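You operate a simulated robot arm through the tools that you are given. There is no shell and no other tool. Be economical: measure what you need, move in short steps, check, and stop when the job is done.

Carry out the task below with a simulated two-armed robot. There is one attempt and no reset: what you move stays moved.

Task
Couple the hose to spigot 1 and draw off the dust patch.
Fine: open the yellow gate, run the fan till the patch is gone, then fan off and gate shut; the blue gate stays shut.

It is judged by the outcome, as a careful person would: the job done as asked, and still so three seconds after it is handed in. It fails if anything else is knocked over, pushed out of place, dropped, spilled or broken.

Robot
Two 7-joint arms with fingered hands on one trunk, on a base that drives. Base frame: it is fixed to the floor where the robot stands at the start and does not move with it; the origin is under the middle of the robot, x ahead of it, y to its left, z up. Readings come in m, degrees, newtons and seconds.
The left shoulder is at the start at [0.07, 0.142, 1.114], the right one opposite. With the tool pointing down near the work surface each hand reaches from about 0.44 to 0.8 m from the robot's upright axis, wherever it stands, measured 20 degrees to its own side. Places, roughly: dust cyclone [1.5, 0.1, 0.9]; dust fan switch [1, -0.2, 1.1]; dust patch [0.5, 0.1, 0.9]; number one spigot gate [0.8, 0.2, 0.9]; number two spigot gate [0.9, 0.2, 0.9]; spigot 1 [0.8, 0.3, 1]. Payload 3.6 kg a hand.
The tool frame of a hand sits at the grasp point between the pads (the TCP): z along the fingers, y along the line on which they close. The tips reach 0.025 m beyond it. Largest opening 0.088 m; the body of the gripper starts 0.029 m behind the TCP. The gripper is a hand of 5 fingers: y runs from the thumb to the fingers, the wrist lies at [-0.013, -0.097, -0.162] in the tool frame.
Orientation is that of the tool frame in the base frame, as a unit quaternion [w, x, y, z]. With the fingers straight down and the wrist toward the robot, the tool's x, y and z point along [0, 1, 0], [1, 0, 0] and [0, 0, -1] of the base frame.

Tools
- The arms move only by the tool servo_tool. It takes "left_increments", "right_increments" or both (then of equal length, played together; a hand with none holds still); each is a list of rows, each an object of numbers (a shift or turn left out is 0): "tx", "ty", "tz": the shift along the tool's x, y, z in m; "rx", "ry", "rz": the turn, a rotation vector about the tool's x, y, z in degrees. In form: [{"tx": .., "ty": .., "tz": .., "rx": .., "ry": .., "rz": ..}, ...]. A call has 1 to 20 rows; each row shifts and turns the commanded pose from where the row before left it, along the tool's axes as they then stand. Rows are played at 5 a second. More than 0.05 m and 8.6 degrees between two rows, and nothing of the call is played. Where a pose cannot be reached the arm comes as near as it can. A force on the tool above 40 N (or 10 N above the force at the start of the call, whichever is more), or a blocked arm, ends the call early, and 0.2 s more pass. In this call time passes only in rows, and 0.2 s behind the last. It gives the time, the measured TCP pose, the force on the tool (base axes), the opening and the grip force at its end, in the units of the frame above (readings bear some noise), with the torque about the TCP (base axes, N m) and any sound that the robot's microphone picked up.
- Cameras (640 x 400 px; columns grow to the right, rows downward): "scene" is now at [0.1394, 0.0168, 1.3521]; the picture's right is [0.20, -0.98, 0.00], its down [-0.46, -0.09, -0.88] and it looks along [0.86, 0.17, -0.47] (base axes); focal length 214 px, centre (320, 200). "left" rides on the left gripper at [-0.059, -0.079, -0.105] in its tool frame; the picture's right is [-0.73, -0.32, 0.61], its down [0.62, -0.68, 0.38] and it looks along [0.29, 0.66, 0.70] (tool axes); focal length 234 px, centre (320, 200). "right" rides on the right gripper at [0.059, -0.079, -0.105] in its tool frame; the picture's right is [-0.73, 0.32, -0.61], its down [-0.62, -0.68, 0.38] and it looks along [-0.29, 0.66, 0.70] (tool axes); focal length 234 px, centre (320, 200). There is no depth. A picture from a camera that has moved, and an enlarged one, comes with that camera's place and axes in the base frame and with its lens.
- get_image(camera): a new picture of that camera. It takes no simulated time.
- slide_trunk(by): slides the trunk up (or, below 0, down) by that many m; the arms and the scene camera ride with it, the base frame stays. It gives what a move gives, with no picture.
- drive_base(legs): drives the robot by 1 to 6 legs, each [ahead, left, turn to the left] in m, m and degrees, along the robot's own axes; the way and the turn of a leg run together, so that a leg with both is an arc; at most 1.5 m and 180 degrees a leg. The arms and the cameras ride along, it lands a little off, and it stops where it bumps. It gives what a move gives.
- move_fingers(index, middle, ring, little, thumb_bend, thumb_turn, hand): sets how far each is bent, from 0 (flat) to 100 (curled in); at 30 the hand is open as for a grip, at 70 the pads meet at the TCP. One left out holds its place. A second passes; each finger stops where it meets its share of the squeeze, and holds until it gets a number again. It is the only way to open and close the hand. It gives what a move gives, with no picture; readings hold the bend of each and the force on index, middle, ring, little, thumb and palm. thumb_turn goes from beside the hand (0) to across from the fingers (100), as for a grip.
- turn_head(pan, tilt): turns the head with the scene camera to pan (to the left, within 86 degrees either way) and tilt (down, from -29 to 69), counted from straight ahead of the robot. It gives what a move gives.
- zoom(camera, box): a new picture of the part [left, top, right, bottom] of that camera's present view, enlarged. It takes no simulated time.
- finish_job(): hands the job in; it is judged then, once.

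Go step by step. Nothing tells you exact positions but the pictures and the camera data: compare them with the known pose of the tool, close in by small moves and look again before you grip or let go. The budget is 120 turns and 108 pictures, counting those below and the enlarged ones. Unless the task says otherwise, let go and move clear before handing in, and close with one line.

The tools are called after "Call:" as name(argument=value, ...) on one line, values as JSON. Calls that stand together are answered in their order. servo_tool: Moves the arms, as the interface text tells. Its arguments: {"type":"object","properties":{"left_increments":{"type":"array"},"right_increments":{"type":"array"}},"required":[]} The other tools are called the same way: slide_trunk (by) slides the trunk up or down; move_fingers (index, middle, ring, little, thumb_bend, thumb_turn, hand) moves the fingers one by one; drive_base (legs) drives the base; turn_head (pan, tilt) turns the head that bears the scene camera; get_image (camera) takes a picture; zoom (camera, box) takes an enlarged picture of a part of a camera's view; finish_job () hands the job in.

At the start:

```text
time: 0.0
left_ee_pos: [0.448, 0.2419, 1.314]
left_ee_rot: [0.0, 0.706, 0.708, 0.0]
left_wrist_force: [-0.5, 0.1, 0.5]
left_ft_torque: [-0.01, 0.0, 0.04]
left_gripper_width: 0.0876
left_finger_force: 0.0
left_shape: jaw
left_bend: [30.0, 30.0, 30.0, 30.0, 30.0, 98.0]
left_finger forces: [0.0, 0.0, 0.0, 0.0, 0.1, 0.0]
right_ee_pos: [0.4445, -0.1612, 1.3109]
right_ee_rot: [0.0, 0.706, 0.708, -0.001]
right_wrist_force: [-0.3, -0.4, -0.9]
right_ft_torque: [0.0, -0.01, 0.02]
right_gripper_width: 0.0877
right_finger_force: 0.1
right_shape: jaw
right_bend: [30.0, 30.0, 30.0, 30.0, 30.0, 98.0]
right_finger forces: [0.0, 0.0, 0.0, 0.0, 0.0, 0.1]
trunk travel left (down, up): [-0.65, 0.29]
robot x, y, heading: [0.0035, -0.0012, 0.4]
head pan, tilt: [11.4, 28.1]
```

scene: 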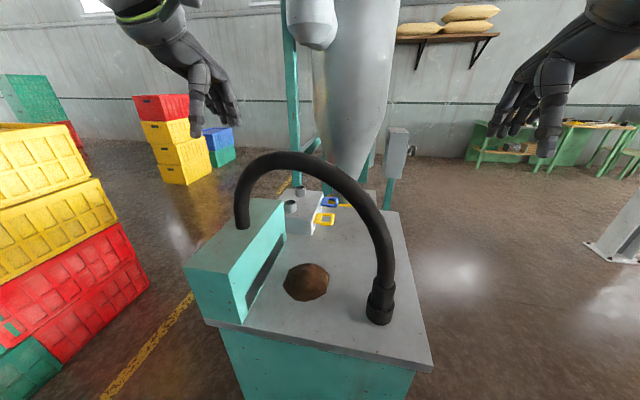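
right: 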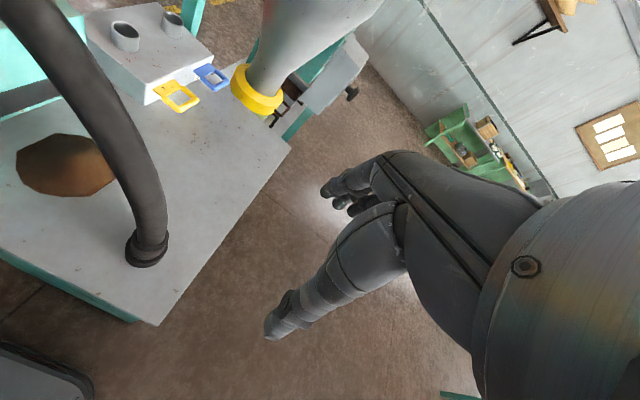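
left: 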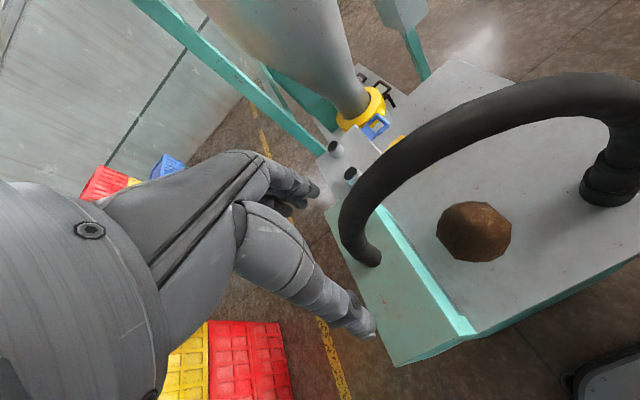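

The hose's free end stands on the bench at the right, the spigots are on the grey block behind, and the yellow and blue gates stick out toward me. I'll look closer before planning.

Call:
zoom(camera="scene", box=[240, 160, 400, 260])

Call:
zoom(camera="scene", box=[320, 240, 440, 340])

Call:
zoom(camera="scene", box=[350, 110, 450, 220])

Call:
zoom(camera="right", box=[60, 0, 380, 200])

```text
4.00 times, centred on (320, 210) of scene
camera zoom: at [0.1394, 0.0168, 1.3521], right [0.2, -0.98, 0.0], down [-0.46, -0.09, -0.88], along [0.86, 0.17, -0.47], focal length 858 px, centre (320, 160)
```

zoom: 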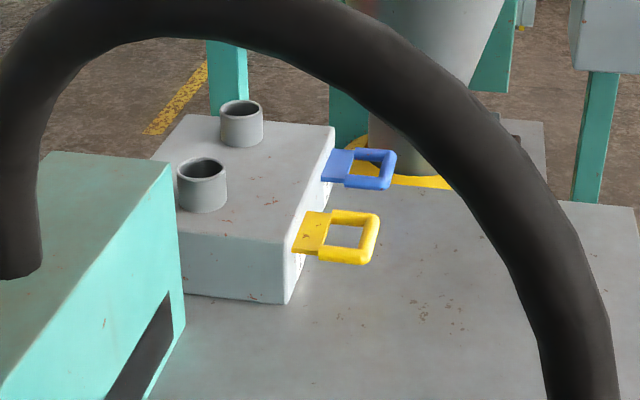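

```text
4.00 times, centred on (380, 290) of scene
camera zoom: at [0.1394, 0.0168, 1.3521], right [0.2, -0.98, 0.0], down [-0.46, -0.09, -0.88], along [0.86, 0.17, -0.47], focal length 858 px, centre (80, -160)
```

zoom: 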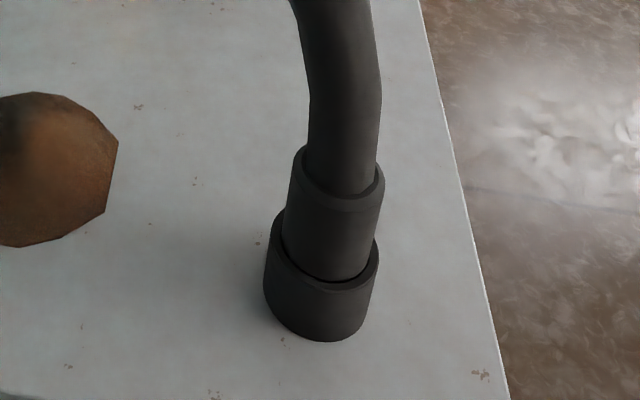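

```text
3.64 times, centred on (400, 165) of scene
camera zoom: at [0.1394, 0.0168, 1.3521], right [0.2, -0.98, 0.0], down [-0.46, -0.09, -0.88], along [0.86, 0.17, -0.47], focal length 780 px, centre (29, 327)
```

zoom: 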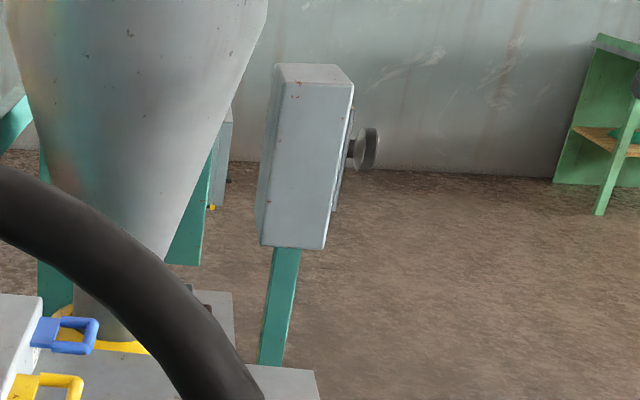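

```text
2.00 times, centred on (220, 100) of right
camera zoom: at [0.3644, -0.1032, 1.4164], right [0.32, -0.73, 0.61], down [-0.68, -0.62, -0.38], along [0.66, -0.29, -0.7], focal length 468 px, centre (520, 400)
```

zoom: 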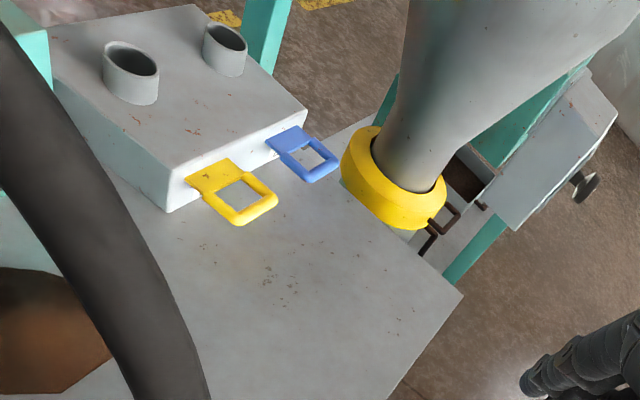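

Rough triangulation (m):
- Spigot 1 top: about (0.786, 0.257, 0.98).
- Yellow handle: about (0.778, 0.117, 0.927).
- Fan knob: about (1.04, -0.18, 1.12), facing -y.
- Hose cuff: about (0.483, -0.06, 0.935).

All of this can be reached from the bench's right side facing +y, so I'll drive round there.

Call:
drive_base(legs=[[0, -0.78, 0], [0.72, 0, 0], [0, 0, 89.6]])

Call:
turn_head(pan=0, tilt=32)

Call:
get_image(camera="scene")

```text
time: 11.4
left_ee_pos: [0.4937, -0.3203, 1.313]
left_ee_rot: [0.001, 0.015, 1.0, 0.0]
left_wrist_force: [0.2, -0.1, -0.6]
left_ft_torque: [-0.01, -0.03, 0.02]
left_gripper_width: 0.0876
left_finger_force: 0.1
left_shape: jaw
left_bend: [30.0, 30.0, 30.0, 30.0, 30.0, 98.0]
left_finger forces: [0.0, 0.1, 0.0, 0.0, 0.0, 0.0]
right_ee_pos: [0.8959, -0.337, 1.311]
right_ee_rot: [0.0, 0.015, 1.0, -0.001]
right_wrist_force: [0.5, 0.5, -0.2]
right_ft_torque: [-0.01, 0.02, 0.0]
right_gripper_width: 0.0875
right_finger_force: 0.0
right_shape: jaw
right_bend: [30.0, 30.0, 30.0, 30.0, 30.0, 98.0]
right_finger forces: [0.1, 0.1, 0.0, 0.0, 0.0, 0.1]
trunk travel left (down, up): [-0.65, 0.29]
robot x, y, heading: [0.7185, -0.7777, 88.0]
head pan, tilt: [11.4, 28.1]
```

```text
time: 12.2
left_ee_pos: [0.4933, -0.3208, 1.3136]
left_ee_rot: [-0.001, 0.015, 1.0, -0.001]
left_wrist_force: [-0.7, -0.1, 0.1]
left_ft_torque: [0.01, 0.01, 0.02]
left_gripper_width: 0.0877
left_finger_force: 0.0
left_shape: jaw
left_bend: [30.0, 30.0, 30.0, 30.0, 30.0, 98.0]
left_finger forces: [0.0, 0.0, 0.1, 0.0, 0.0, 0.1]
right_ee_pos: [0.895, -0.3372, 1.3108]
right_ee_rot: [0.001, 0.015, 1.0, -0.002]
right_wrist_force: [-0.8, 0.4, 0.9]
right_ft_torque: [0.01, -0.02, 0.03]
right_gripper_width: 0.0875
right_finger_force: 0.1
right_shape: jaw
right_bend: [30.0, 30.0, 30.0, 30.0, 30.0, 98.0]
right_finger forces: [0.0, 0.0, 0.0, 0.1, 0.1, 0.0]
trunk travel left (down, up): [-0.65, 0.29]
robot x, y, heading: [0.7196, -0.7763, 88.2]
head pan, tilt: [0.0, 32.0]
```

```text
100 pictures are left
camera scene: at [0.7233, -0.6373, 1.346], right [1.0, -0.03, 0.0], down [-0.02, -0.53, -0.85], along [0.03, 0.85, -0.53], focal length 214 px, centre (320, 200)
```

scene: 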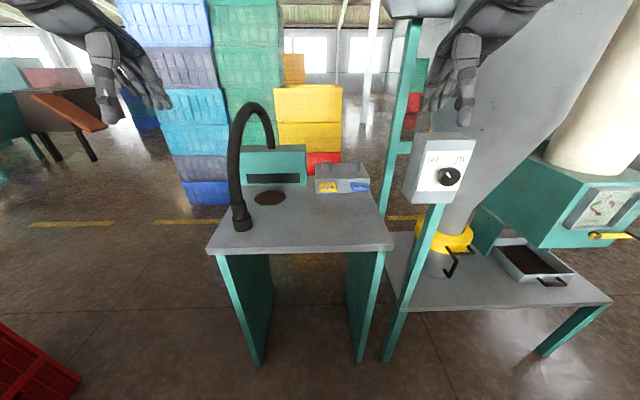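

The view from this side shows everything: the switch box is a rotary knob with a marked dial, and the gates carry labels. I'll zoom in on each.

Call:
zoom(camera="scene", box=[400, 125, 480, 215])

Call:
zoom(camera="scene", box=[300, 150, 390, 206])

Call:
zoom(camera="scene", box=[200, 90, 320, 250])

```text
4.44 times, centred on (440, 170) of scene
camera zoom: at [0.7233, -0.6373, 1.346], right [1.0, -0.03, 0.0], down [-0.02, -0.53, -0.85], along [0.03, 0.85, -0.53], focal length 953 px, centre (-213, 333)
```

zoom: 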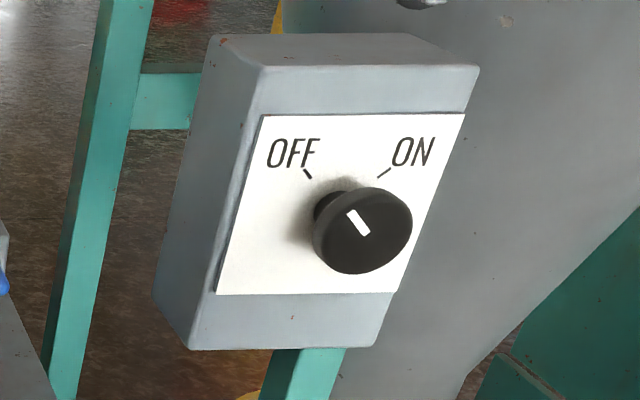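

```text
7.11 times, centred on (345, 178) of scene
camera zoom: at [0.7233, -0.6373, 1.346], right [1.0, -0.03, 0.0], down [-0.02, -0.53, -0.85], along [0.03, 0.85, -0.53], focal length 1525 px, centre (142, 356)
```

zoom: 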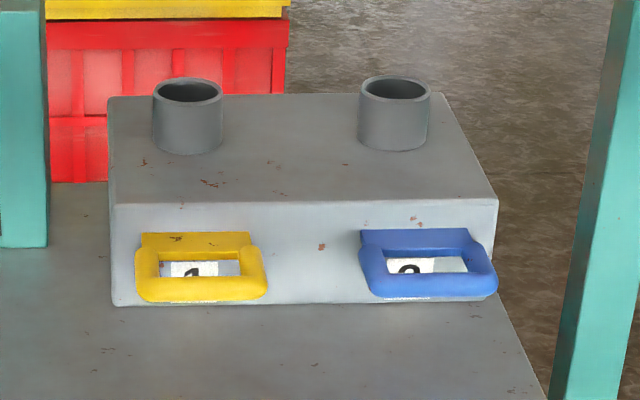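

```text
2.50 times, centred on (260, 170) of scene
camera zoom: at [0.7233, -0.6373, 1.346], right [1.0, -0.03, 0.0], down [-0.02, -0.53, -0.85], along [0.03, 0.85, -0.53], focal length 536 px, centre (470, 275)
```

zoom: 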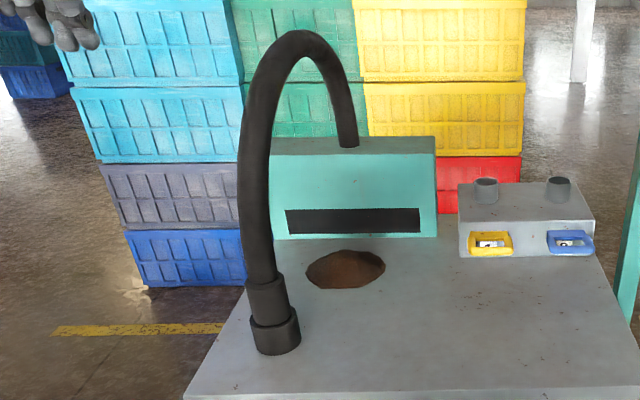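

Labels confirm yellow = gate 1 = spigot 1, and the knob points to OFF. Next I turn the left hand to point ahead, tilted 25° down, with its closing line horizontal so it can grip the cuff from the side.

Call:
servo_tool(left_increments=[{"rx": -3.89, "ry": 3.89, "rz": 6.1}, {"rx": -3.89, "ry": 3.89, "rz": 6.1}, {"rx": -3.89, "ry": 3.89, "rz": 6.1}, {"rx": -3.89, "ry": 3.89, "rz": 6.1}, {"rx": -3.89, "ry": 3.89, "rz": 6.1}, {"rx": -3.89, "ry": 3.89, "rz": 6.1}, {"rx": -3.89, "ry": 3.89, "rz": 6.1}, {"rx": -3.89, "ry": 3.89, "rz": 6.1}, {"rx": -3.89, "ry": 3.89, "rz": 6.1}, {"rx": -3.89, "ry": 3.89, "rz": 6.1}, {"rx": -3.89, "ry": 3.89, "rz": 6.1}, {"rx": -3.89, "ry": 3.89, "rz": 6.1}, {"rx": -3.89, "ry": 3.89, "rz": 6.1}])

Call:
get_image(camera="scene")

```text
time: 15.0
left_ee_pos: [0.4921, -0.3209, 1.312]
left_ee_rot: [-0.375, 0.606, 0.586, 0.386]
left_wrist_force: [0.5, -0.1, -0.5]
left_ft_torque: [0.03, -0.02, 0.02]
left_gripper_width: 0.0877
left_finger_force: 0.0
left_shape: jaw
left_bend: [30.0, 30.0, 30.0, 30.0, 30.0, 98.0]
left_finger forces: [0.0, 0.0, 0.1, 0.0, 0.0, 0.0]
right_ee_pos: [0.8947, -0.3364, 1.3109]
right_ee_rot: [0.0, 0.015, 1.0, -0.001]
right_wrist_force: [-0.1, 0.5, -0.6]
right_ft_torque: [0.01, 0.01, 0.01]
right_gripper_width: 0.0878
right_finger_force: 0.1
right_shape: jaw
right_bend: [30.0, 30.0, 30.0, 30.0, 30.0, 98.0]
right_finger forces: [0.1, 0.0, 0.0, 0.0, 0.0, 0.0]
trunk travel left (down, up): [-0.65, 0.29]
robot x, y, heading: [0.7155, -0.7759, 88.4]
head pan, tilt: [0.0, 32.0]
```

```text
96 pictures are left
camera scene: at [0.723, -0.6371, 1.3459], right [1.0, -0.03, 0.0], down [-0.02, -0.53, -0.85], along [0.03, 0.85, -0.53], focal length 214 px, centre (320, 200)
```

scene: 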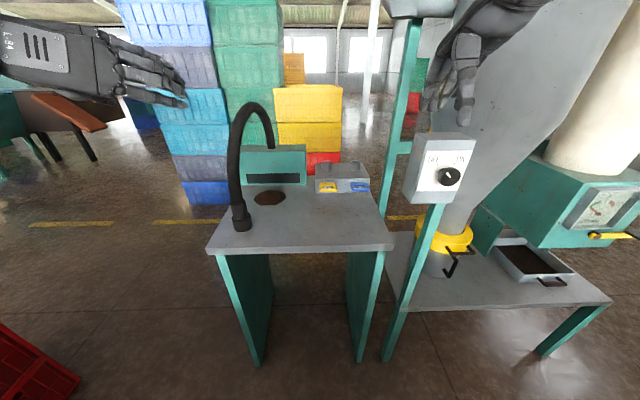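

The hand orientation is right. I lower it to cuff height in front of the bench.

Call:
servo_tool(left_increments=[{"tx": -0.0308, "tz": 0.0143}, {"tx": -0.0308, "tz": 0.0143}, {"tx": -0.0308, "tz": 0.0143}, {"tx": -0.0308, "tz": 0.0143}, {"tx": -0.0308, "tz": 0.0143}, {"tx": -0.0308, "tz": 0.0143}, {"tx": -0.0308, "tz": 0.0143}, {"tx": -0.0308, "tz": 0.0143}, {"tx": -0.0308, "tz": 0.0143}, {"tx": -0.0308, "tz": 0.0143}])

Call:
get_image(camera="scene")

Call:
get_image(camera="left")

```text
time: 17.2
left_ee_pos: [0.4948, -0.3194, 0.9728]
left_ee_rot: [-0.375, 0.604, 0.587, 0.387]
left_wrist_force: [-0.2, -0.4, 0.1]
left_ft_torque: [0.03, 0.03, -0.01]
left_gripper_width: 0.0875
left_finger_force: 0.0
left_shape: jaw
left_bend: [30.0, 30.0, 30.0, 30.0, 30.0, 98.0]
left_finger forces: [0.1, 0.0, 0.0, 0.1, 0.0, 0.0]
right_ee_pos: [0.8945, -0.3381, 1.3108]
right_ee_rot: [0.0, 0.015, 1.0, -0.001]
right_wrist_force: [-0.1, 0.2, 0.2]
right_ft_torque: [0.01, -0.04, -0.02]
right_gripper_width: 0.0879
right_finger_force: 0.1
right_shape: jaw
right_bend: [30.0, 30.0, 30.0, 30.0, 30.0, 98.0]
right_finger forces: [0.0, 0.0, 0.1, 0.0, 0.1, 0.0]
trunk travel left (down, up): [-0.65, 0.29]
robot x, y, heading: [0.7166, -0.7729, 88.2]
head pan, tilt: [0.0, 32.0]
```

```text
95 pictures are left
camera scene: at [0.7233, -0.6373, 1.346], right [1.0, -0.03, 0.0], down [-0.02, -0.53, -0.85], along [0.03, 0.85, -0.53], focal length 214 px, centre (320, 200)
```

scene: 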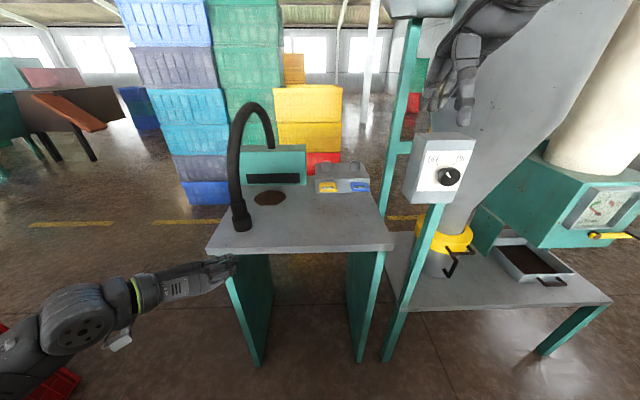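

```text
94 pictures are left
camera left: at [0.4114, -0.4367, 0.9644], right [-0.32, 0.26, -0.91], down [-0.66, 0.63, 0.4], along [0.68, 0.73, -0.03], focal length 234 px, centre (320, 200)
```

left: 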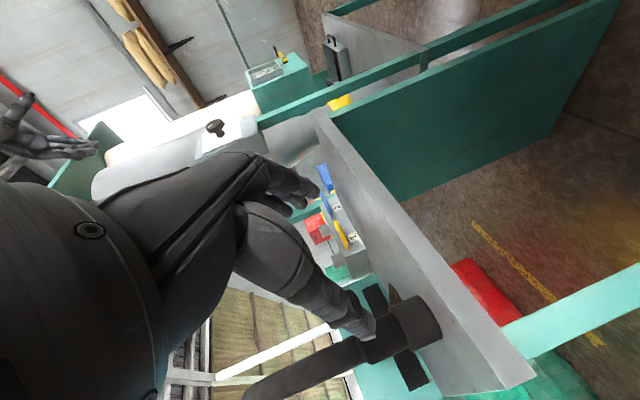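

I pull the hand back 8 cm and then drive 0.25 m closer to the bench.

Call:
servo_tool(left_increments=[{"tx": -0.0168, "tz": -0.0362}, {"tx": -0.0168, "tz": -0.0362}])

Call:
drive_base(legs=[[0.25, -0.01, 1.5]])

Call:
get_image(camera="scene")

Call:
get_image(camera="left")

```text
time: 17.8
left_ee_pos: [0.4716, -0.3773, 0.9637]
left_ee_rot: [-0.375, 0.605, 0.587, 0.386]
left_wrist_force: [0.0, -0.2, 0.5]
left_ft_torque: [-0.03, -0.03, -0.04]
left_gripper_width: 0.0878
left_finger_force: 0.0
left_shape: jaw
left_bend: [30.0, 30.0, 30.0, 30.0, 30.0, 98.0]
left_finger forces: [0.0, 0.0, 0.0, 0.0, 0.1, 0.0]
left hand out of reach, approached as far as the arm can: row 2
right_ee_pos: [0.8942, -0.3387, 1.3123]
right_ee_rot: [0.0, 0.015, 1.0, 0.0]
right_wrist_force: [-0.6, 0.0, 0.4]
right_ft_torque: [-0.01, -0.03, 0.01]
right_gripper_width: 0.0877
right_finger_force: 0.1
right_shape: jaw
right_bend: [30.0, 30.0, 30.0, 30.0, 30.0, 98.0]
right_finger forces: [0.0, 0.0, 0.1, 0.0, 0.1, 0.1]
trunk travel left (down, up): [-0.65, 0.29]
robot x, y, heading: [0.7219, -0.7759, 88.3]
head pan, tilt: [0.0, 32.0]
```

```text
time: 19.6
left_ee_pos: [0.4768, -0.1372, 0.965]
left_ee_rot: [-0.38, 0.597, 0.596, 0.381]
left_wrist_force: [0.9, -0.5, -0.3]
left_ft_torque: [-0.02, -0.01, 0.02]
left_gripper_width: 0.0876
left_finger_force: 0.1
left_shape: jaw
left_bend: [30.0, 30.0, 30.0, 30.0, 30.0, 98.0]
left_finger forces: [0.0, 0.0, 0.1, 0.0, 0.1, 0.1]
right_ee_pos: [0.898, -0.0868, 1.3122]
right_ee_rot: [0.0, 0.002, 1.0, 0.0]
right_wrist_force: [-0.7, -0.6, -0.6]
right_ft_torque: [0.01, -0.02, -0.01]
right_gripper_width: 0.0877
right_finger_force: 0.0
right_shape: jaw
right_bend: [30.0, 30.0, 30.0, 30.0, 30.0, 98.0]
right_finger forces: [0.0, 0.1, 0.0, 0.1, 0.0, 0.0]
trunk travel left (down, up): [-0.65, 0.29]
robot x, y, heading: [0.734, -0.5272, 89.7]
head pan, tilt: [0.0, 32.0]
```

```text
93 pictures are left
camera scene: at [0.7341, -0.3914, 1.346], right [1.0, 0.0, 0.0], down [0.0, -0.53, -0.85], along [0.0, 0.85, -0.53], focal length 214 px, centre (320, 200)
```

scene: 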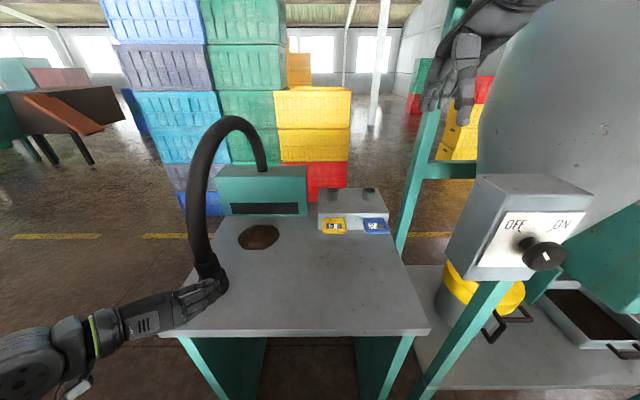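

```text
92 pictures are left
camera left: at [0.3967, -0.2561, 0.9555], right [-0.32, 0.25, -0.91], down [-0.68, 0.61, 0.4], along [0.66, 0.75, -0.03], focal length 234 px, centre (320, 200)
```

left: 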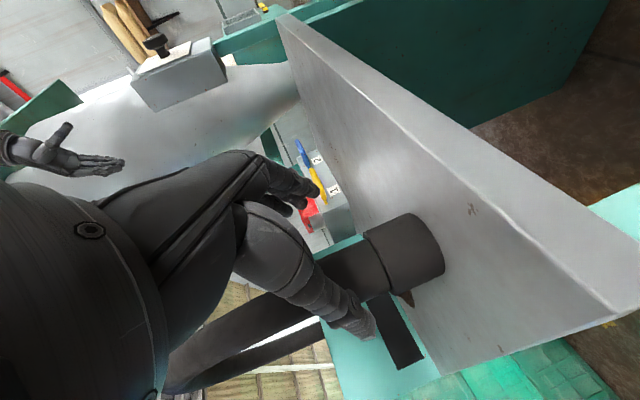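

The hand is about 8 cm short of the cuff. I check the alignment up close.

Call:
zoom(camera="scene", box=[160, 230, 260, 330])

Call:
get_image(camera="right")

```text
4.00 times, centred on (210, 280) of scene
camera zoom: at [0.7341, -0.3914, 1.346], right [1.0, 0.0, 0.0], down [0.0, -0.53, -0.85], along [0.0, 0.85, -0.53], focal length 858 px, centre (760, -120)
```

zoom: 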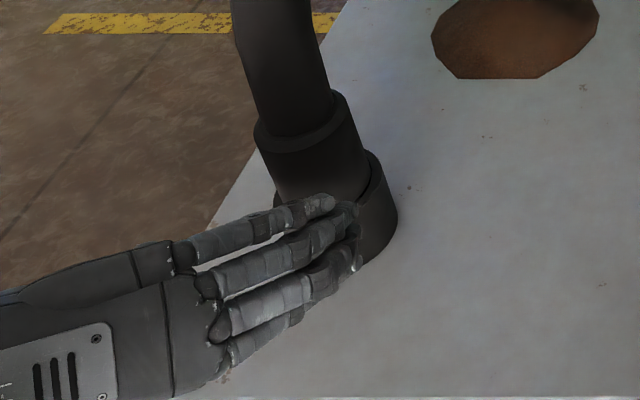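

```text
90 pictures are left
camera right: at [0.8382, -0.1652, 1.4166], right [0.73, 0.32, 0.61], down [0.62, -0.68, -0.38], along [0.29, 0.66, -0.7], focal length 234 px, centre (320, 200)
```

right: 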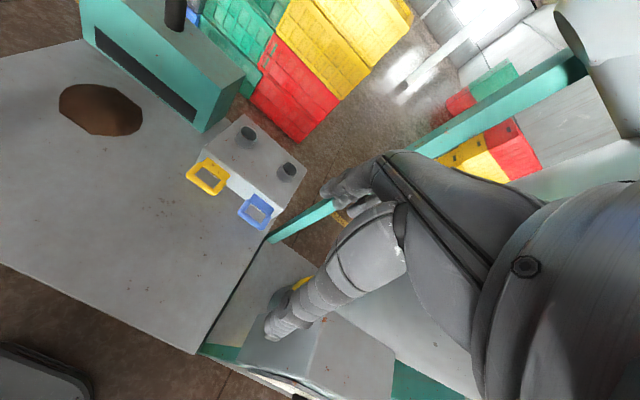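

Alignment in x is good (cuff at x≈0.481). I level the hand a bit so the palm stays clear of the cuff's top, then advance so the cuff sits between fingers and thumb.

Call:
servo_tool(left_increments=[{"ry": 7.5}, {"ry": 7.5}, {"tx": -0.0014, "ty": 0.001, "tz": 0.0178}, {"tx": -0.0014, "ty": 0.001, "tz": 0.0178}, {"tx": -0.0014, "ty": 0.001, "tz": 0.0178}, {"tx": -0.0014, "ty": 0.001, "tz": 0.0178}])

Call:
zoom(camera="scene", box=[160, 220, 260, 320])

Call:
get_image(camera="left")

```text
time: 21.0
left_ee_pos: [0.4799, -0.0679, 0.9474]
left_ee_rot: [-0.453, 0.542, 0.541, 0.456]
left_wrist_force: [-0.2, 0.0, 0.4]
left_ft_torque: [0.01, -0.02, -0.02]
left_gripper_width: 0.0877
left_finger_force: 0.0
left_shape: jaw
left_bend: [30.0, 30.0, 30.0, 30.0, 30.0, 98.0]
left_finger forces: [0.0, 0.1, 0.0, 0.1, 0.1, 0.0]
right_ee_pos: [0.898, -0.0861, 1.3109]
right_ee_rot: [0.0, 0.001, 1.0, -0.001]
right_wrist_force: [-0.3, -0.2, -0.5]
right_ft_torque: [-0.02, 0.03, 0.02]
right_gripper_width: 0.0876
right_finger_force: 0.1
right_shape: jaw
right_bend: [30.0, 30.0, 30.0, 30.0, 30.0, 98.0]
right_finger forces: [0.0, 0.0, 0.0, 0.1, 0.0, 0.1]
trunk travel left (down, up): [-0.65, 0.29]
robot x, y, heading: [0.7355, -0.5306, 89.6]
head pan, tilt: [0.0, 32.0]
```

```text
4.00 times, centred on (210, 270) of scene
camera zoom: at [0.734, -0.3903, 1.3459], right [1.0, 0.0, 0.0], down [0.0, -0.53, -0.85], along [0.0, 0.85, -0.53], focal length 858 px, centre (760, -80)
```

zoom: 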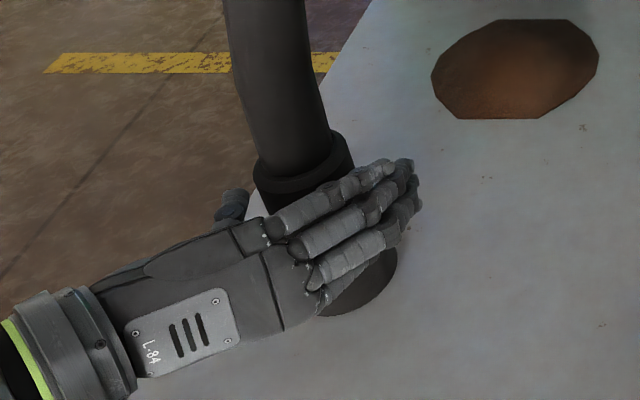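

```text
88 pictures are left
camera left: at [0.401, -0.1801, 0.9078], right [-0.32, 0.47, -0.82], down [-0.68, 0.49, 0.55], along [0.66, 0.73, 0.17], focal length 234 px, centre (320, 200)
```

left: 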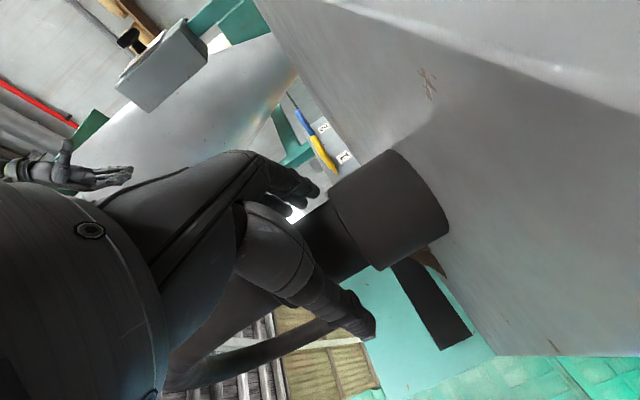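

The cuff is between thumb and fingers on the upper sleeve. Closing the hand.

Call:
move_fingers(hand="left", index=70, middle=70, ring=70, little=70, thumb_bend=70)

Call:
zoom(camera="scene", box=[160, 220, 260, 320])

```text
time: 22.0
left_ee_pos: [0.4827, -0.0692, 0.9493]
left_ee_rot: [-0.455, 0.542, 0.54, 0.456]
left_wrist_force: [5.7, 1.5, 14.4]
left_ft_torque: [0.24, 0.16, -0.13]
left_gripper_width: 0.0394
left_finger_force: 20.0
left_shape: fingers
left_bend: [59.0, 62.0, 63.0, 66.0, 48.0, 96.0]
left_finger forces: [7.5, 6.0, 5.1, 5.3, 16.5, 0.0]
right_ee_pos: [0.8999, -0.0872, 1.3122]
right_ee_rot: [-0.002, 0.001, 1.0, 0.0]
right_wrist_force: [0.2, 0.4, 0.5]
right_ft_torque: [0.01, -0.02, -0.02]
right_gripper_width: 0.0881
right_finger_force: 0.0
right_shape: jaw
right_bend: [30.0, 30.0, 30.0, 30.0, 30.0, 98.0]
right_finger forces: [0.0, 0.1, 0.1, 0.0, 0.0, 0.0]
trunk travel left (down, up): [-0.65, 0.29]
robot x, y, heading: [0.732, -0.5294, 89.5]
head pan, tilt: [0.0, 32.0]
```

```text
4.00 times, centred on (210, 270) of scene
camera zoom: at [0.7367, -0.3929, 1.3463], right [1.0, 0.0, 0.0], down [0.0, -0.53, -0.85], along [0.0, 0.85, -0.53], focal length 858 px, centre (760, -80)
```

zoom: 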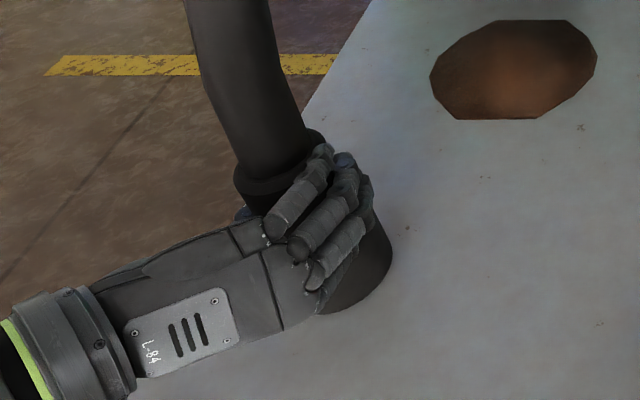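

Gripped (20 N). I lift a little to see whether the cuff comes along freely.

Call:
servo_tool(left_increments=[{"tx": 0.0148, "tz": -0.0026}, {"tx": 0.0148, "tz": -0.0026}, {"tx": 0.0148, "tz": -0.0026}])

Call:
zoom(camera="scene", box=[140, 100, 300, 300])

Call:
get_image(camera="left")

```text
time: 22.8
left_ee_pos: [0.4807, -0.0675, 0.9923]
left_ee_rot: [-0.453, 0.542, 0.542, 0.456]
left_wrist_force: [0.5, -1.1, -1.6]
left_ft_torque: [-0.03, 0.0, -0.03]
left_gripper_width: 0.0394
left_finger_force: 16.4
left_shape: fingers
left_bend: [59.0, 64.0, 65.0, 68.0, 48.0, 93.0]
left_finger forces: [6.6, 4.6, 3.3, 2.3, 16.3, 0.0]
right_ee_pos: [0.8962, -0.0857, 1.3115]
right_ee_rot: [0.0, 0.001, 1.0, 0.0]
right_wrist_force: [-0.8, 0.1, 0.3]
right_ft_torque: [-0.02, -0.01, 0.01]
right_gripper_width: 0.0876
right_finger_force: 0.1
right_shape: jaw
right_bend: [30.0, 30.0, 30.0, 30.0, 30.0, 98.0]
right_finger forces: [0.1, 0.1, 0.1, 0.1, 0.0, 0.1]
trunk travel left (down, up): [-0.65, 0.29]
robot x, y, heading: [0.7348, -0.5291, 89.7]
head pan, tilt: [0.0, 32.0]
```

```text
2.00 times, centred on (220, 200) of scene
camera zoom: at [0.7337, -0.3906, 1.3458], right [1.0, 0.0, 0.0], down [0.0, -0.53, -0.85], along [0.0, 0.85, -0.53], focal length 429 px, centre (520, 200)
```

zoom: 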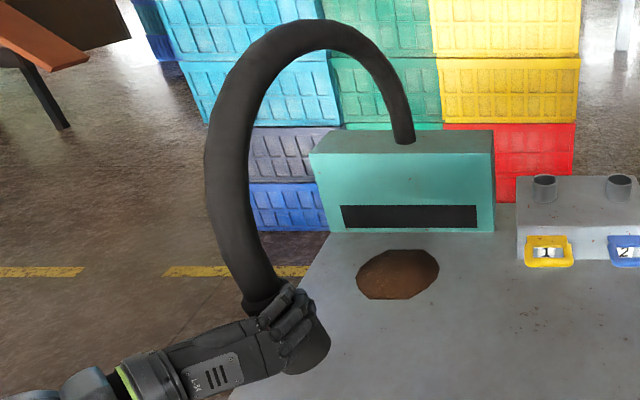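

```text
85 pictures are left
camera left: at [0.4009, -0.1801, 0.9526], right [-0.32, 0.47, -0.82], down [-0.68, 0.49, 0.55], along [0.66, 0.73, 0.17], focal length 234 px, centre (320, 200)
```

left: 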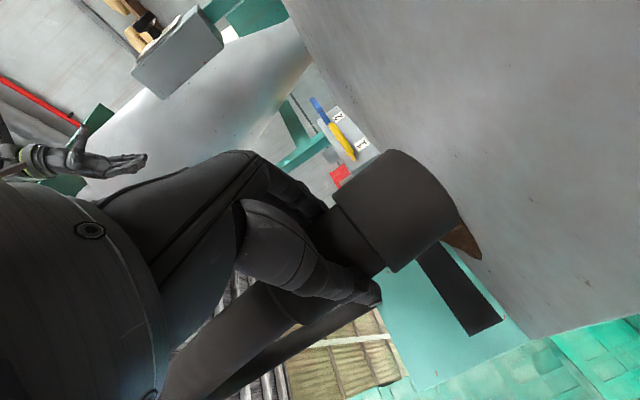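

It lifts freely. Let me look closer at how upright the cuff is in the hand.

Call:
zoom(camera="scene", box=[185, 225, 245, 295])

Call:
zoom(camera="left", box=[220, 120, 500, 340])

```text
5.71 times, centred on (215, 260) of scene
camera zoom: at [0.7337, -0.3906, 1.3458], right [1.0, 0.0, 0.0], down [0.0, -0.53, -0.85], along [0.0, 0.85, -0.53], focal length 1226 px, centre (920, -143)
```

zoom: 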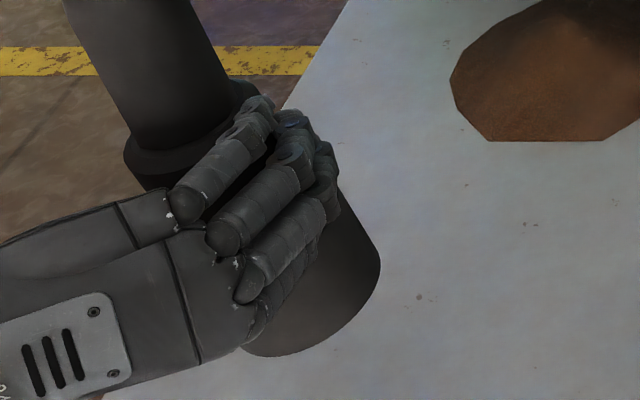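

```text
1.82 times, centred on (360, 230) of left
camera zoom: at [0.4009, -0.1801, 0.9526], right [-0.32, 0.47, -0.82], down [-0.68, 0.49, 0.55], along [0.66, 0.73, 0.17], focal length 426 px, centre (247, 146)
```

zoom: 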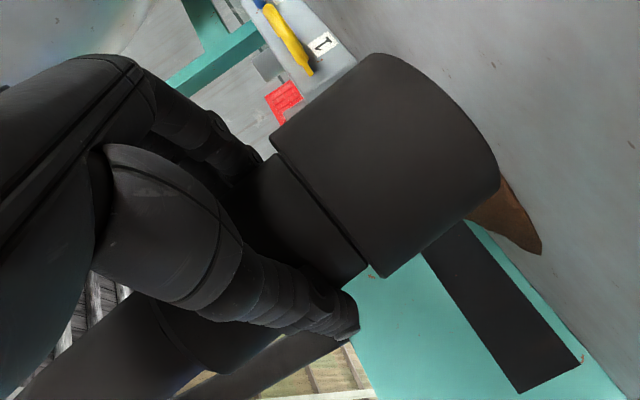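

The cuff is held, leaning perhaps 10–15°; I'll correct that near the spigot. First I raise it and carry it toward spigot 1, stopping short and above.

Call:
servo_tool(left_increments=[{"tx": 0.0271, "tz": -0.0048}, {"tx": 0.0271, "tz": -0.0048}, {"tx": 0.0271, "tz": -0.0048}, {"tx": 0.0271, "tz": -0.0048}, {"tx": 0.0039, "ty": 0.0218, "tz": 0.0223}, {"tx": 0.0039, "ty": 0.0218, "tz": 0.0223}, {"tx": 0.0039, "ty": 0.0218, "tz": 0.0223}, {"tx": 0.0039, "ty": 0.0218, "tz": 0.0223}, {"tx": 0.0039, "ty": 0.0218, "tz": 0.0223}, {"tx": 0.0039, "ty": 0.0218, "tz": 0.0223}])

Call:
get_image(camera="scene")

```text
time: 25.0
left_ee_pos: [0.6123, 0.0671, 1.1003]
left_ee_rot: [-0.454, 0.543, 0.54, 0.456]
left_wrist_force: [-0.3, 0.0, -2.0]
left_ft_torque: [0.01, 0.01, -0.03]
left_gripper_width: 0.0394
left_finger_force: 16.0
left_shape: fingers
left_bend: [60.0, 64.0, 65.0, 68.0, 48.0, 93.0]
left_finger forces: [6.2, 4.4, 3.1, 2.1, 15.6, 0.1]
right_ee_pos: [0.8988, -0.0853, 1.3102]
right_ee_rot: [0.0, 0.002, 1.0, 0.0]
right_wrist_force: [0.6, -0.9, -0.7]
right_ft_torque: [-0.05, 0.0, 0.03]
right_gripper_width: 0.0876
right_finger_force: 0.0
right_shape: jaw
right_bend: [30.0, 30.0, 30.0, 30.0, 30.0, 98.0]
right_finger forces: [0.0, 0.0, 0.0, 0.0, 0.0, 0.1]
trunk travel left (down, up): [-0.65, 0.29]
robot x, y, heading: [0.7366, -0.5295, 89.9]
head pan, tilt: [0.0, 32.0]
```

```text
82 pictures are left
camera scene: at [0.7353, -0.3898, 1.3458], right [1.0, 0.0, 0.0], down [0.0, -0.53, -0.85], along [0.0, 0.85, -0.53], focal length 214 px, centre (320, 200)
```

scene: 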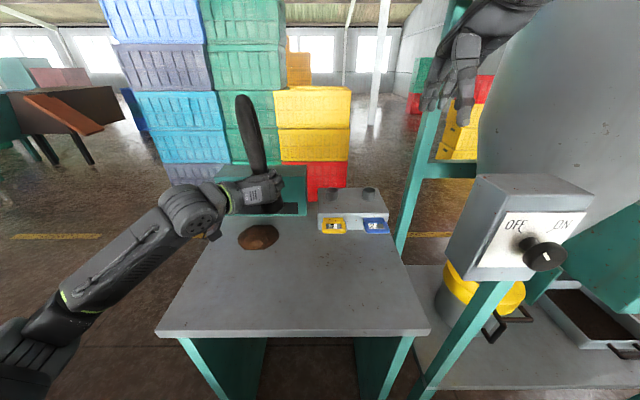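

The carry is smooth. I continue toward the spigot.

Call:
servo_tool(left_increments=[{"tx": 0.0039, "ty": 0.0218, "tz": 0.0223}, {"tx": 0.0039, "ty": 0.0218, "tz": 0.0223}, {"tx": 0.0039, "ty": 0.0218, "tz": 0.0223}, {"tx": 0.0039, "ty": 0.0218, "tz": 0.0223}, {"tx": 0.0039, "ty": 0.0218, "tz": 0.0223}, {"tx": 0.0039, "ty": 0.0218, "tz": 0.0223}])

Call:
zoom(camera="scene", box=[220, 80, 420, 240])

Call:
get_image(camera="right")

Call:
get_image(camera="left")

```text
time: 26.4
left_ee_pos: [0.7441, 0.203, 1.1015]
left_ee_rot: [-0.454, 0.543, 0.541, 0.455]
left_wrist_force: [-0.3, 0.6, -2.7]
left_ft_torque: [-0.01, -0.02, -0.04]
left_gripper_width: 0.0396
left_finger_force: 15.6
left_shape: fingers
left_bend: [60.0, 64.0, 65.0, 68.0, 48.0, 93.0]
left_finger forces: [6.2, 4.5, 3.1, 2.1, 15.6, 0.0]
right_ee_pos: [0.8992, -0.0853, 1.3123]
right_ee_rot: [-0.001, 0.002, 1.0, -0.001]
right_wrist_force: [-0.8, -0.7, 0.0]
right_ft_torque: [0.0, -0.01, 0.01]
right_gripper_width: 0.0875
right_finger_force: 0.0
right_shape: jaw
right_bend: [30.0, 30.0, 30.0, 30.0, 30.0, 98.0]
right_finger forces: [0.1, 0.0, 0.1, 0.0, 0.1, 0.1]
trunk travel left (down, up): [-0.65, 0.29]
robot x, y, heading: [0.7336, -0.5301, 89.8]
head pan, tilt: [0.0, 32.0]
```

```text
2.50 times, centred on (320, 160) of scene
camera zoom: at [0.7355, -0.3901, 1.3458], right [1.0, 0.0, 0.0], down [0.0, -0.53, -0.85], along [0.0, 0.85, -0.53], focal length 536 px, centre (320, 300)
```

zoom: 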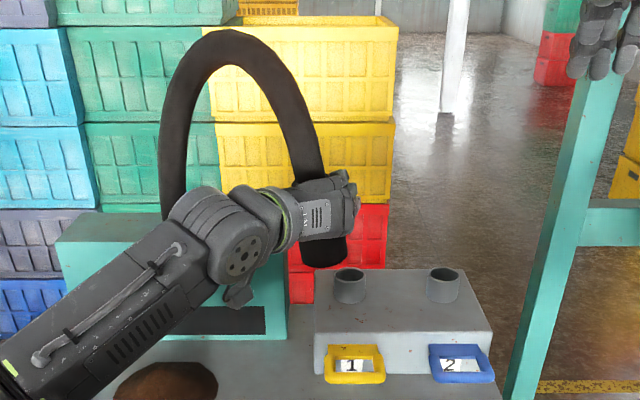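

```text
80 pictures are left
camera right: at [0.8397, -0.1638, 1.416], right [0.73, 0.32, 0.61], down [0.62, -0.68, -0.38], along [0.29, 0.65, -0.7], focal length 234 px, centre (320, 200)
```

right: 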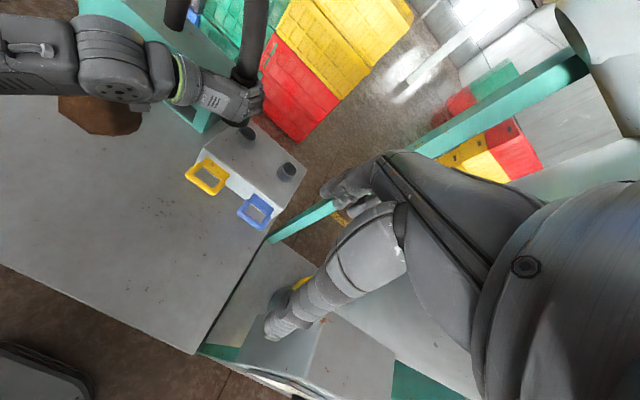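

```text
79 pictures are left
camera left: at [0.6639, 0.0912, 1.0627], right [-0.32, 0.47, -0.82], down [-0.68, 0.49, 0.55], along [0.66, 0.73, 0.16], focal length 234 px, centre (320, 200)
```

left: 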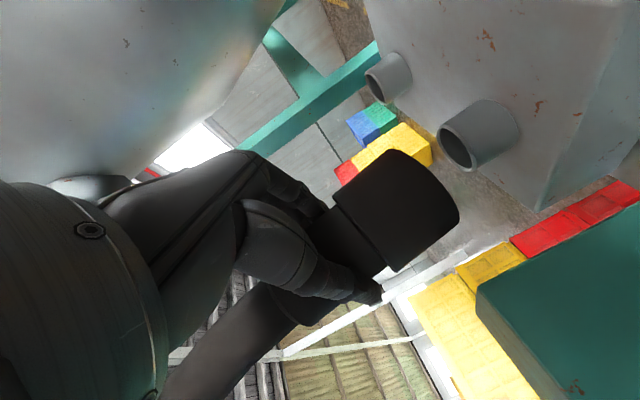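

The cuff hangs just above and left-front of spigot 1. I zoom to measure lean and offset.

Call:
zoom(camera="scene", box=[280, 130, 380, 215])

Call:
zoom(camera="right", box=[180, 30, 310, 230])

Call:
zoom(camera="left", box=[290, 50, 530, 310])

```text
4.71 times, centred on (330, 172) of scene
camera zoom: at [0.7355, -0.3901, 1.3458], right [1.0, 0.0, 0.0], down [0.0, -0.53, -0.85], along [0.0, 0.85, -0.53], focal length 1009 px, centre (273, 329)
```

zoom: 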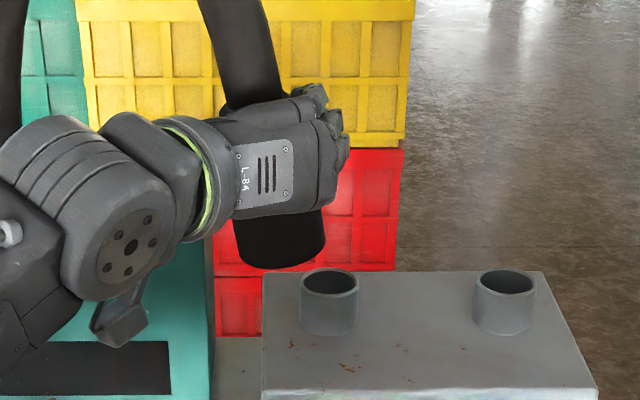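

```text
2.00 times, centred on (245, 130) of right
camera zoom: at [0.8397, -0.1638, 1.416], right [0.73, 0.32, 0.61], down [0.62, -0.68, -0.38], along [0.29, 0.65, -0.7], focal length 468 px, centre (470, 340)
```

zoom: 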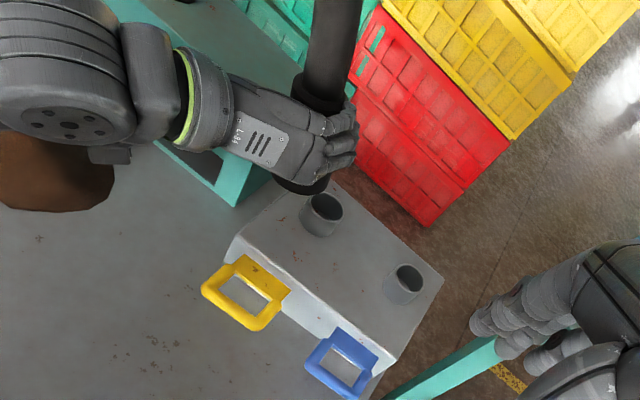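

```text
1.54 times, centred on (410, 180) of left
camera zoom: at [0.6639, 0.0912, 1.0627], right [-0.32, 0.47, -0.82], down [-0.68, 0.49, 0.55], along [0.66, 0.73, 0.16], focal length 360 px, centre (182, 231)
```

zoom: 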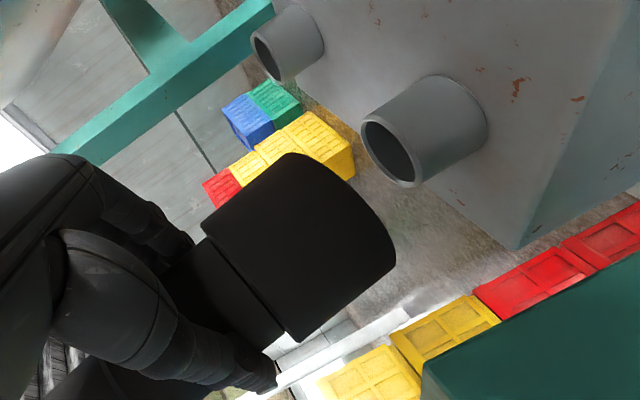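

In the scene view the cuff leans about 14° (bottom toward +x) and roughly 5° toward +y. I rotate the hand to straighten it.

Call:
servo_tool(left_increments=[{"rx": 1.2, "ry": -2, "rz": 6.9}, {"rx": 1.2, "ry": -2, "rz": 6.9}])

Call:
zoom(camera="scene", box=[280, 130, 380, 215])

Call:
zoom(camera="left", box=[290, 50, 530, 310])

```text
time: 27.0
left_ee_pos: [0.7439, 0.204, 1.1018]
left_ee_rot: [-0.498, 0.609, 0.497, 0.366]
left_wrist_force: [-0.1, 0.9, -2.2]
left_ft_torque: [0.01, 0.0, -0.04]
left_gripper_width: 0.0394
left_finger_force: 15.8
left_shape: fingers
left_bend: [60.0, 64.0, 65.0, 68.0, 48.0, 93.0]
left_finger forces: [6.3, 4.5, 3.1, 2.1, 15.3, 0.0]
right_ee_pos: [0.8988, -0.0858, 1.3114]
right_ee_rot: [-0.001, 0.002, 1.0, -0.001]
right_wrist_force: [0.0, 0.4, 0.0]
right_ft_torque: [0.01, 0.03, -0.01]
right_gripper_width: 0.0879
right_finger_force: 0.0
right_shape: jaw
right_bend: [30.0, 30.0, 30.0, 30.0, 30.0, 98.0]
right_finger forces: [0.0, 0.0, 0.0, 0.0, 0.1, 0.0]
trunk travel left (down, up): [-0.65, 0.29]
robot x, y, heading: [0.7329, -0.5304, 89.6]
head pan, tilt: [0.0, 32.0]
```

```text
4.71 times, centred on (330, 172) of scene
camera zoom: at [0.735, -0.3906, 1.3459], right [1.0, 0.0, 0.0], down [0.0, -0.53, -0.85], along [0.0, 0.85, -0.53], focal length 1009 px, centre (273, 329)
```

zoom: 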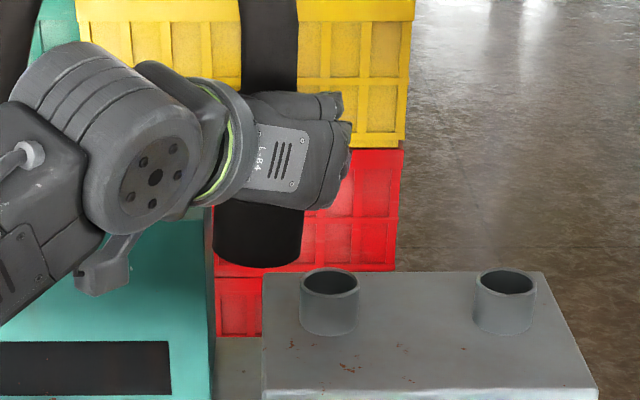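

```text
1.54 times, centred on (410, 180) of left
camera zoom: at [0.6568, 0.089, 1.0913], right [-0.52, 0.42, -0.75], down [-0.53, 0.53, 0.66], along [0.67, 0.74, -0.05], focal length 360 px, centre (182, 231)
```

zoom: 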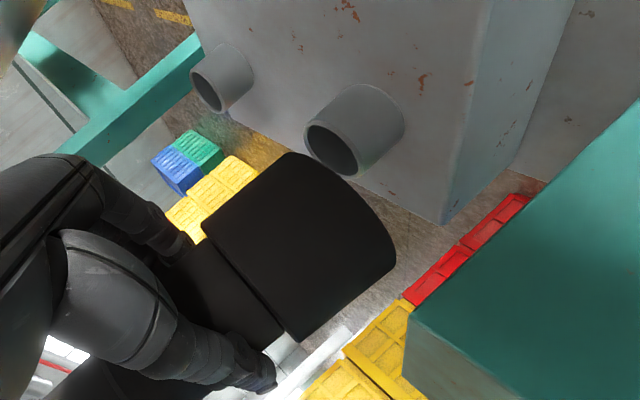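

The cuff is now upright. Its bottom centre is about (0.726, 0.218, 1.03) and the spigot top about (0.779, 0.257, 0.982), so I shift it over the spigot and look again.

Call:
servo_tool(left_increments=[{"tx": 0.0073, "ty": 0.017, "tz": 0.0117}, {"tx": 0.0073, "ty": 0.017, "tz": 0.0117}, {"tx": 0.0073, "ty": 0.017, "tz": 0.0117}])

Call:
zoom(camera="scene", box=[280, 130, 380, 215])

Call:
zoom(camera="left", box=[290, 50, 530, 310])

Call:
zoom(camera="right", box=[180, 30, 310, 230])

```text
time: 27.8
left_ee_pos: [0.7974, 0.2411, 1.1016]
left_ee_rot: [-0.498, 0.609, 0.496, 0.367]
left_wrist_force: [0.4, 0.0, -1.9]
left_ft_torque: [-0.03, -0.01, 0.01]
left_gripper_width: 0.0395
left_finger_force: 15.7
left_shape: fingers
left_bend: [60.0, 64.0, 65.0, 68.0, 48.0, 93.0]
left_finger forces: [6.4, 4.6, 3.1, 2.1, 15.3, 0.0]
right_ee_pos: [0.8986, -0.0859, 1.3108]
right_ee_rot: [-0.001, 0.002, 1.0, -0.001]
right_wrist_force: [0.9, -0.1, -0.6]
right_ft_torque: [0.0, 0.03, 0.01]
right_gripper_width: 0.0873
right_finger_force: 0.0
right_shape: jaw
right_bend: [30.0, 30.0, 30.0, 30.0, 30.0, 98.0]
right_finger forces: [0.0, 0.1, 0.0, 0.1, 0.1, 0.1]
trunk travel left (down, up): [-0.65, 0.29]
robot x, y, heading: [0.7337, -0.5293, 89.6]
head pan, tilt: [0.0, 32.0]
```

```text
4.71 times, centred on (330, 172) of scene
camera zoom: at [0.7355, -0.3906, 1.3459], right [1.0, 0.0, 0.0], down [0.0, -0.53, -0.85], along [0.0, 0.85, -0.53], focal length 1009 px, centre (273, 329)
```

zoom: 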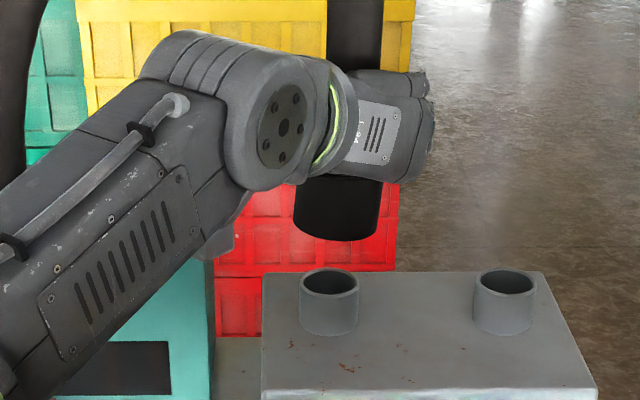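

```text
1.54 times, centred on (410, 180) of left
camera zoom: at [0.7118, 0.1274, 1.091], right [-0.51, 0.42, -0.75], down [-0.53, 0.53, 0.66], along [0.67, 0.74, -0.05], focal length 360 px, centre (182, 231)
```

zoom: 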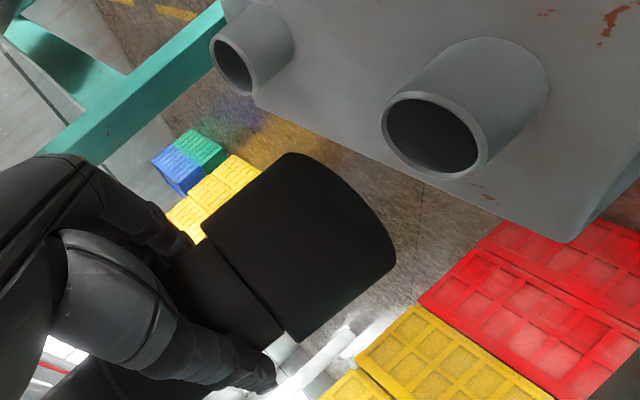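

```text
2.00 times, centred on (245, 130) of right
camera zoom: at [0.8396, -0.1644, 1.4162], right [0.73, 0.32, 0.61], down [0.62, -0.68, -0.38], along [0.29, 0.66, -0.7], focal length 468 px, centre (470, 340)
```

zoom: 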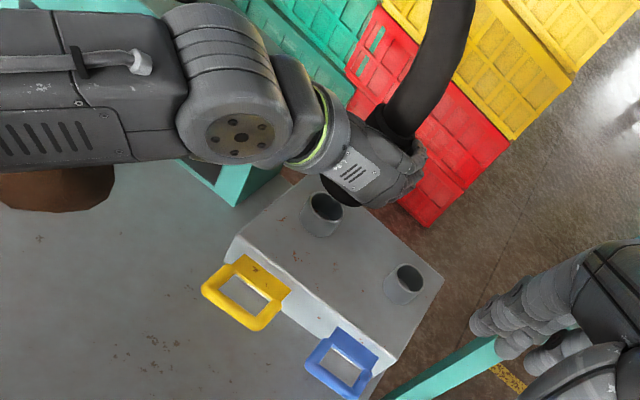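

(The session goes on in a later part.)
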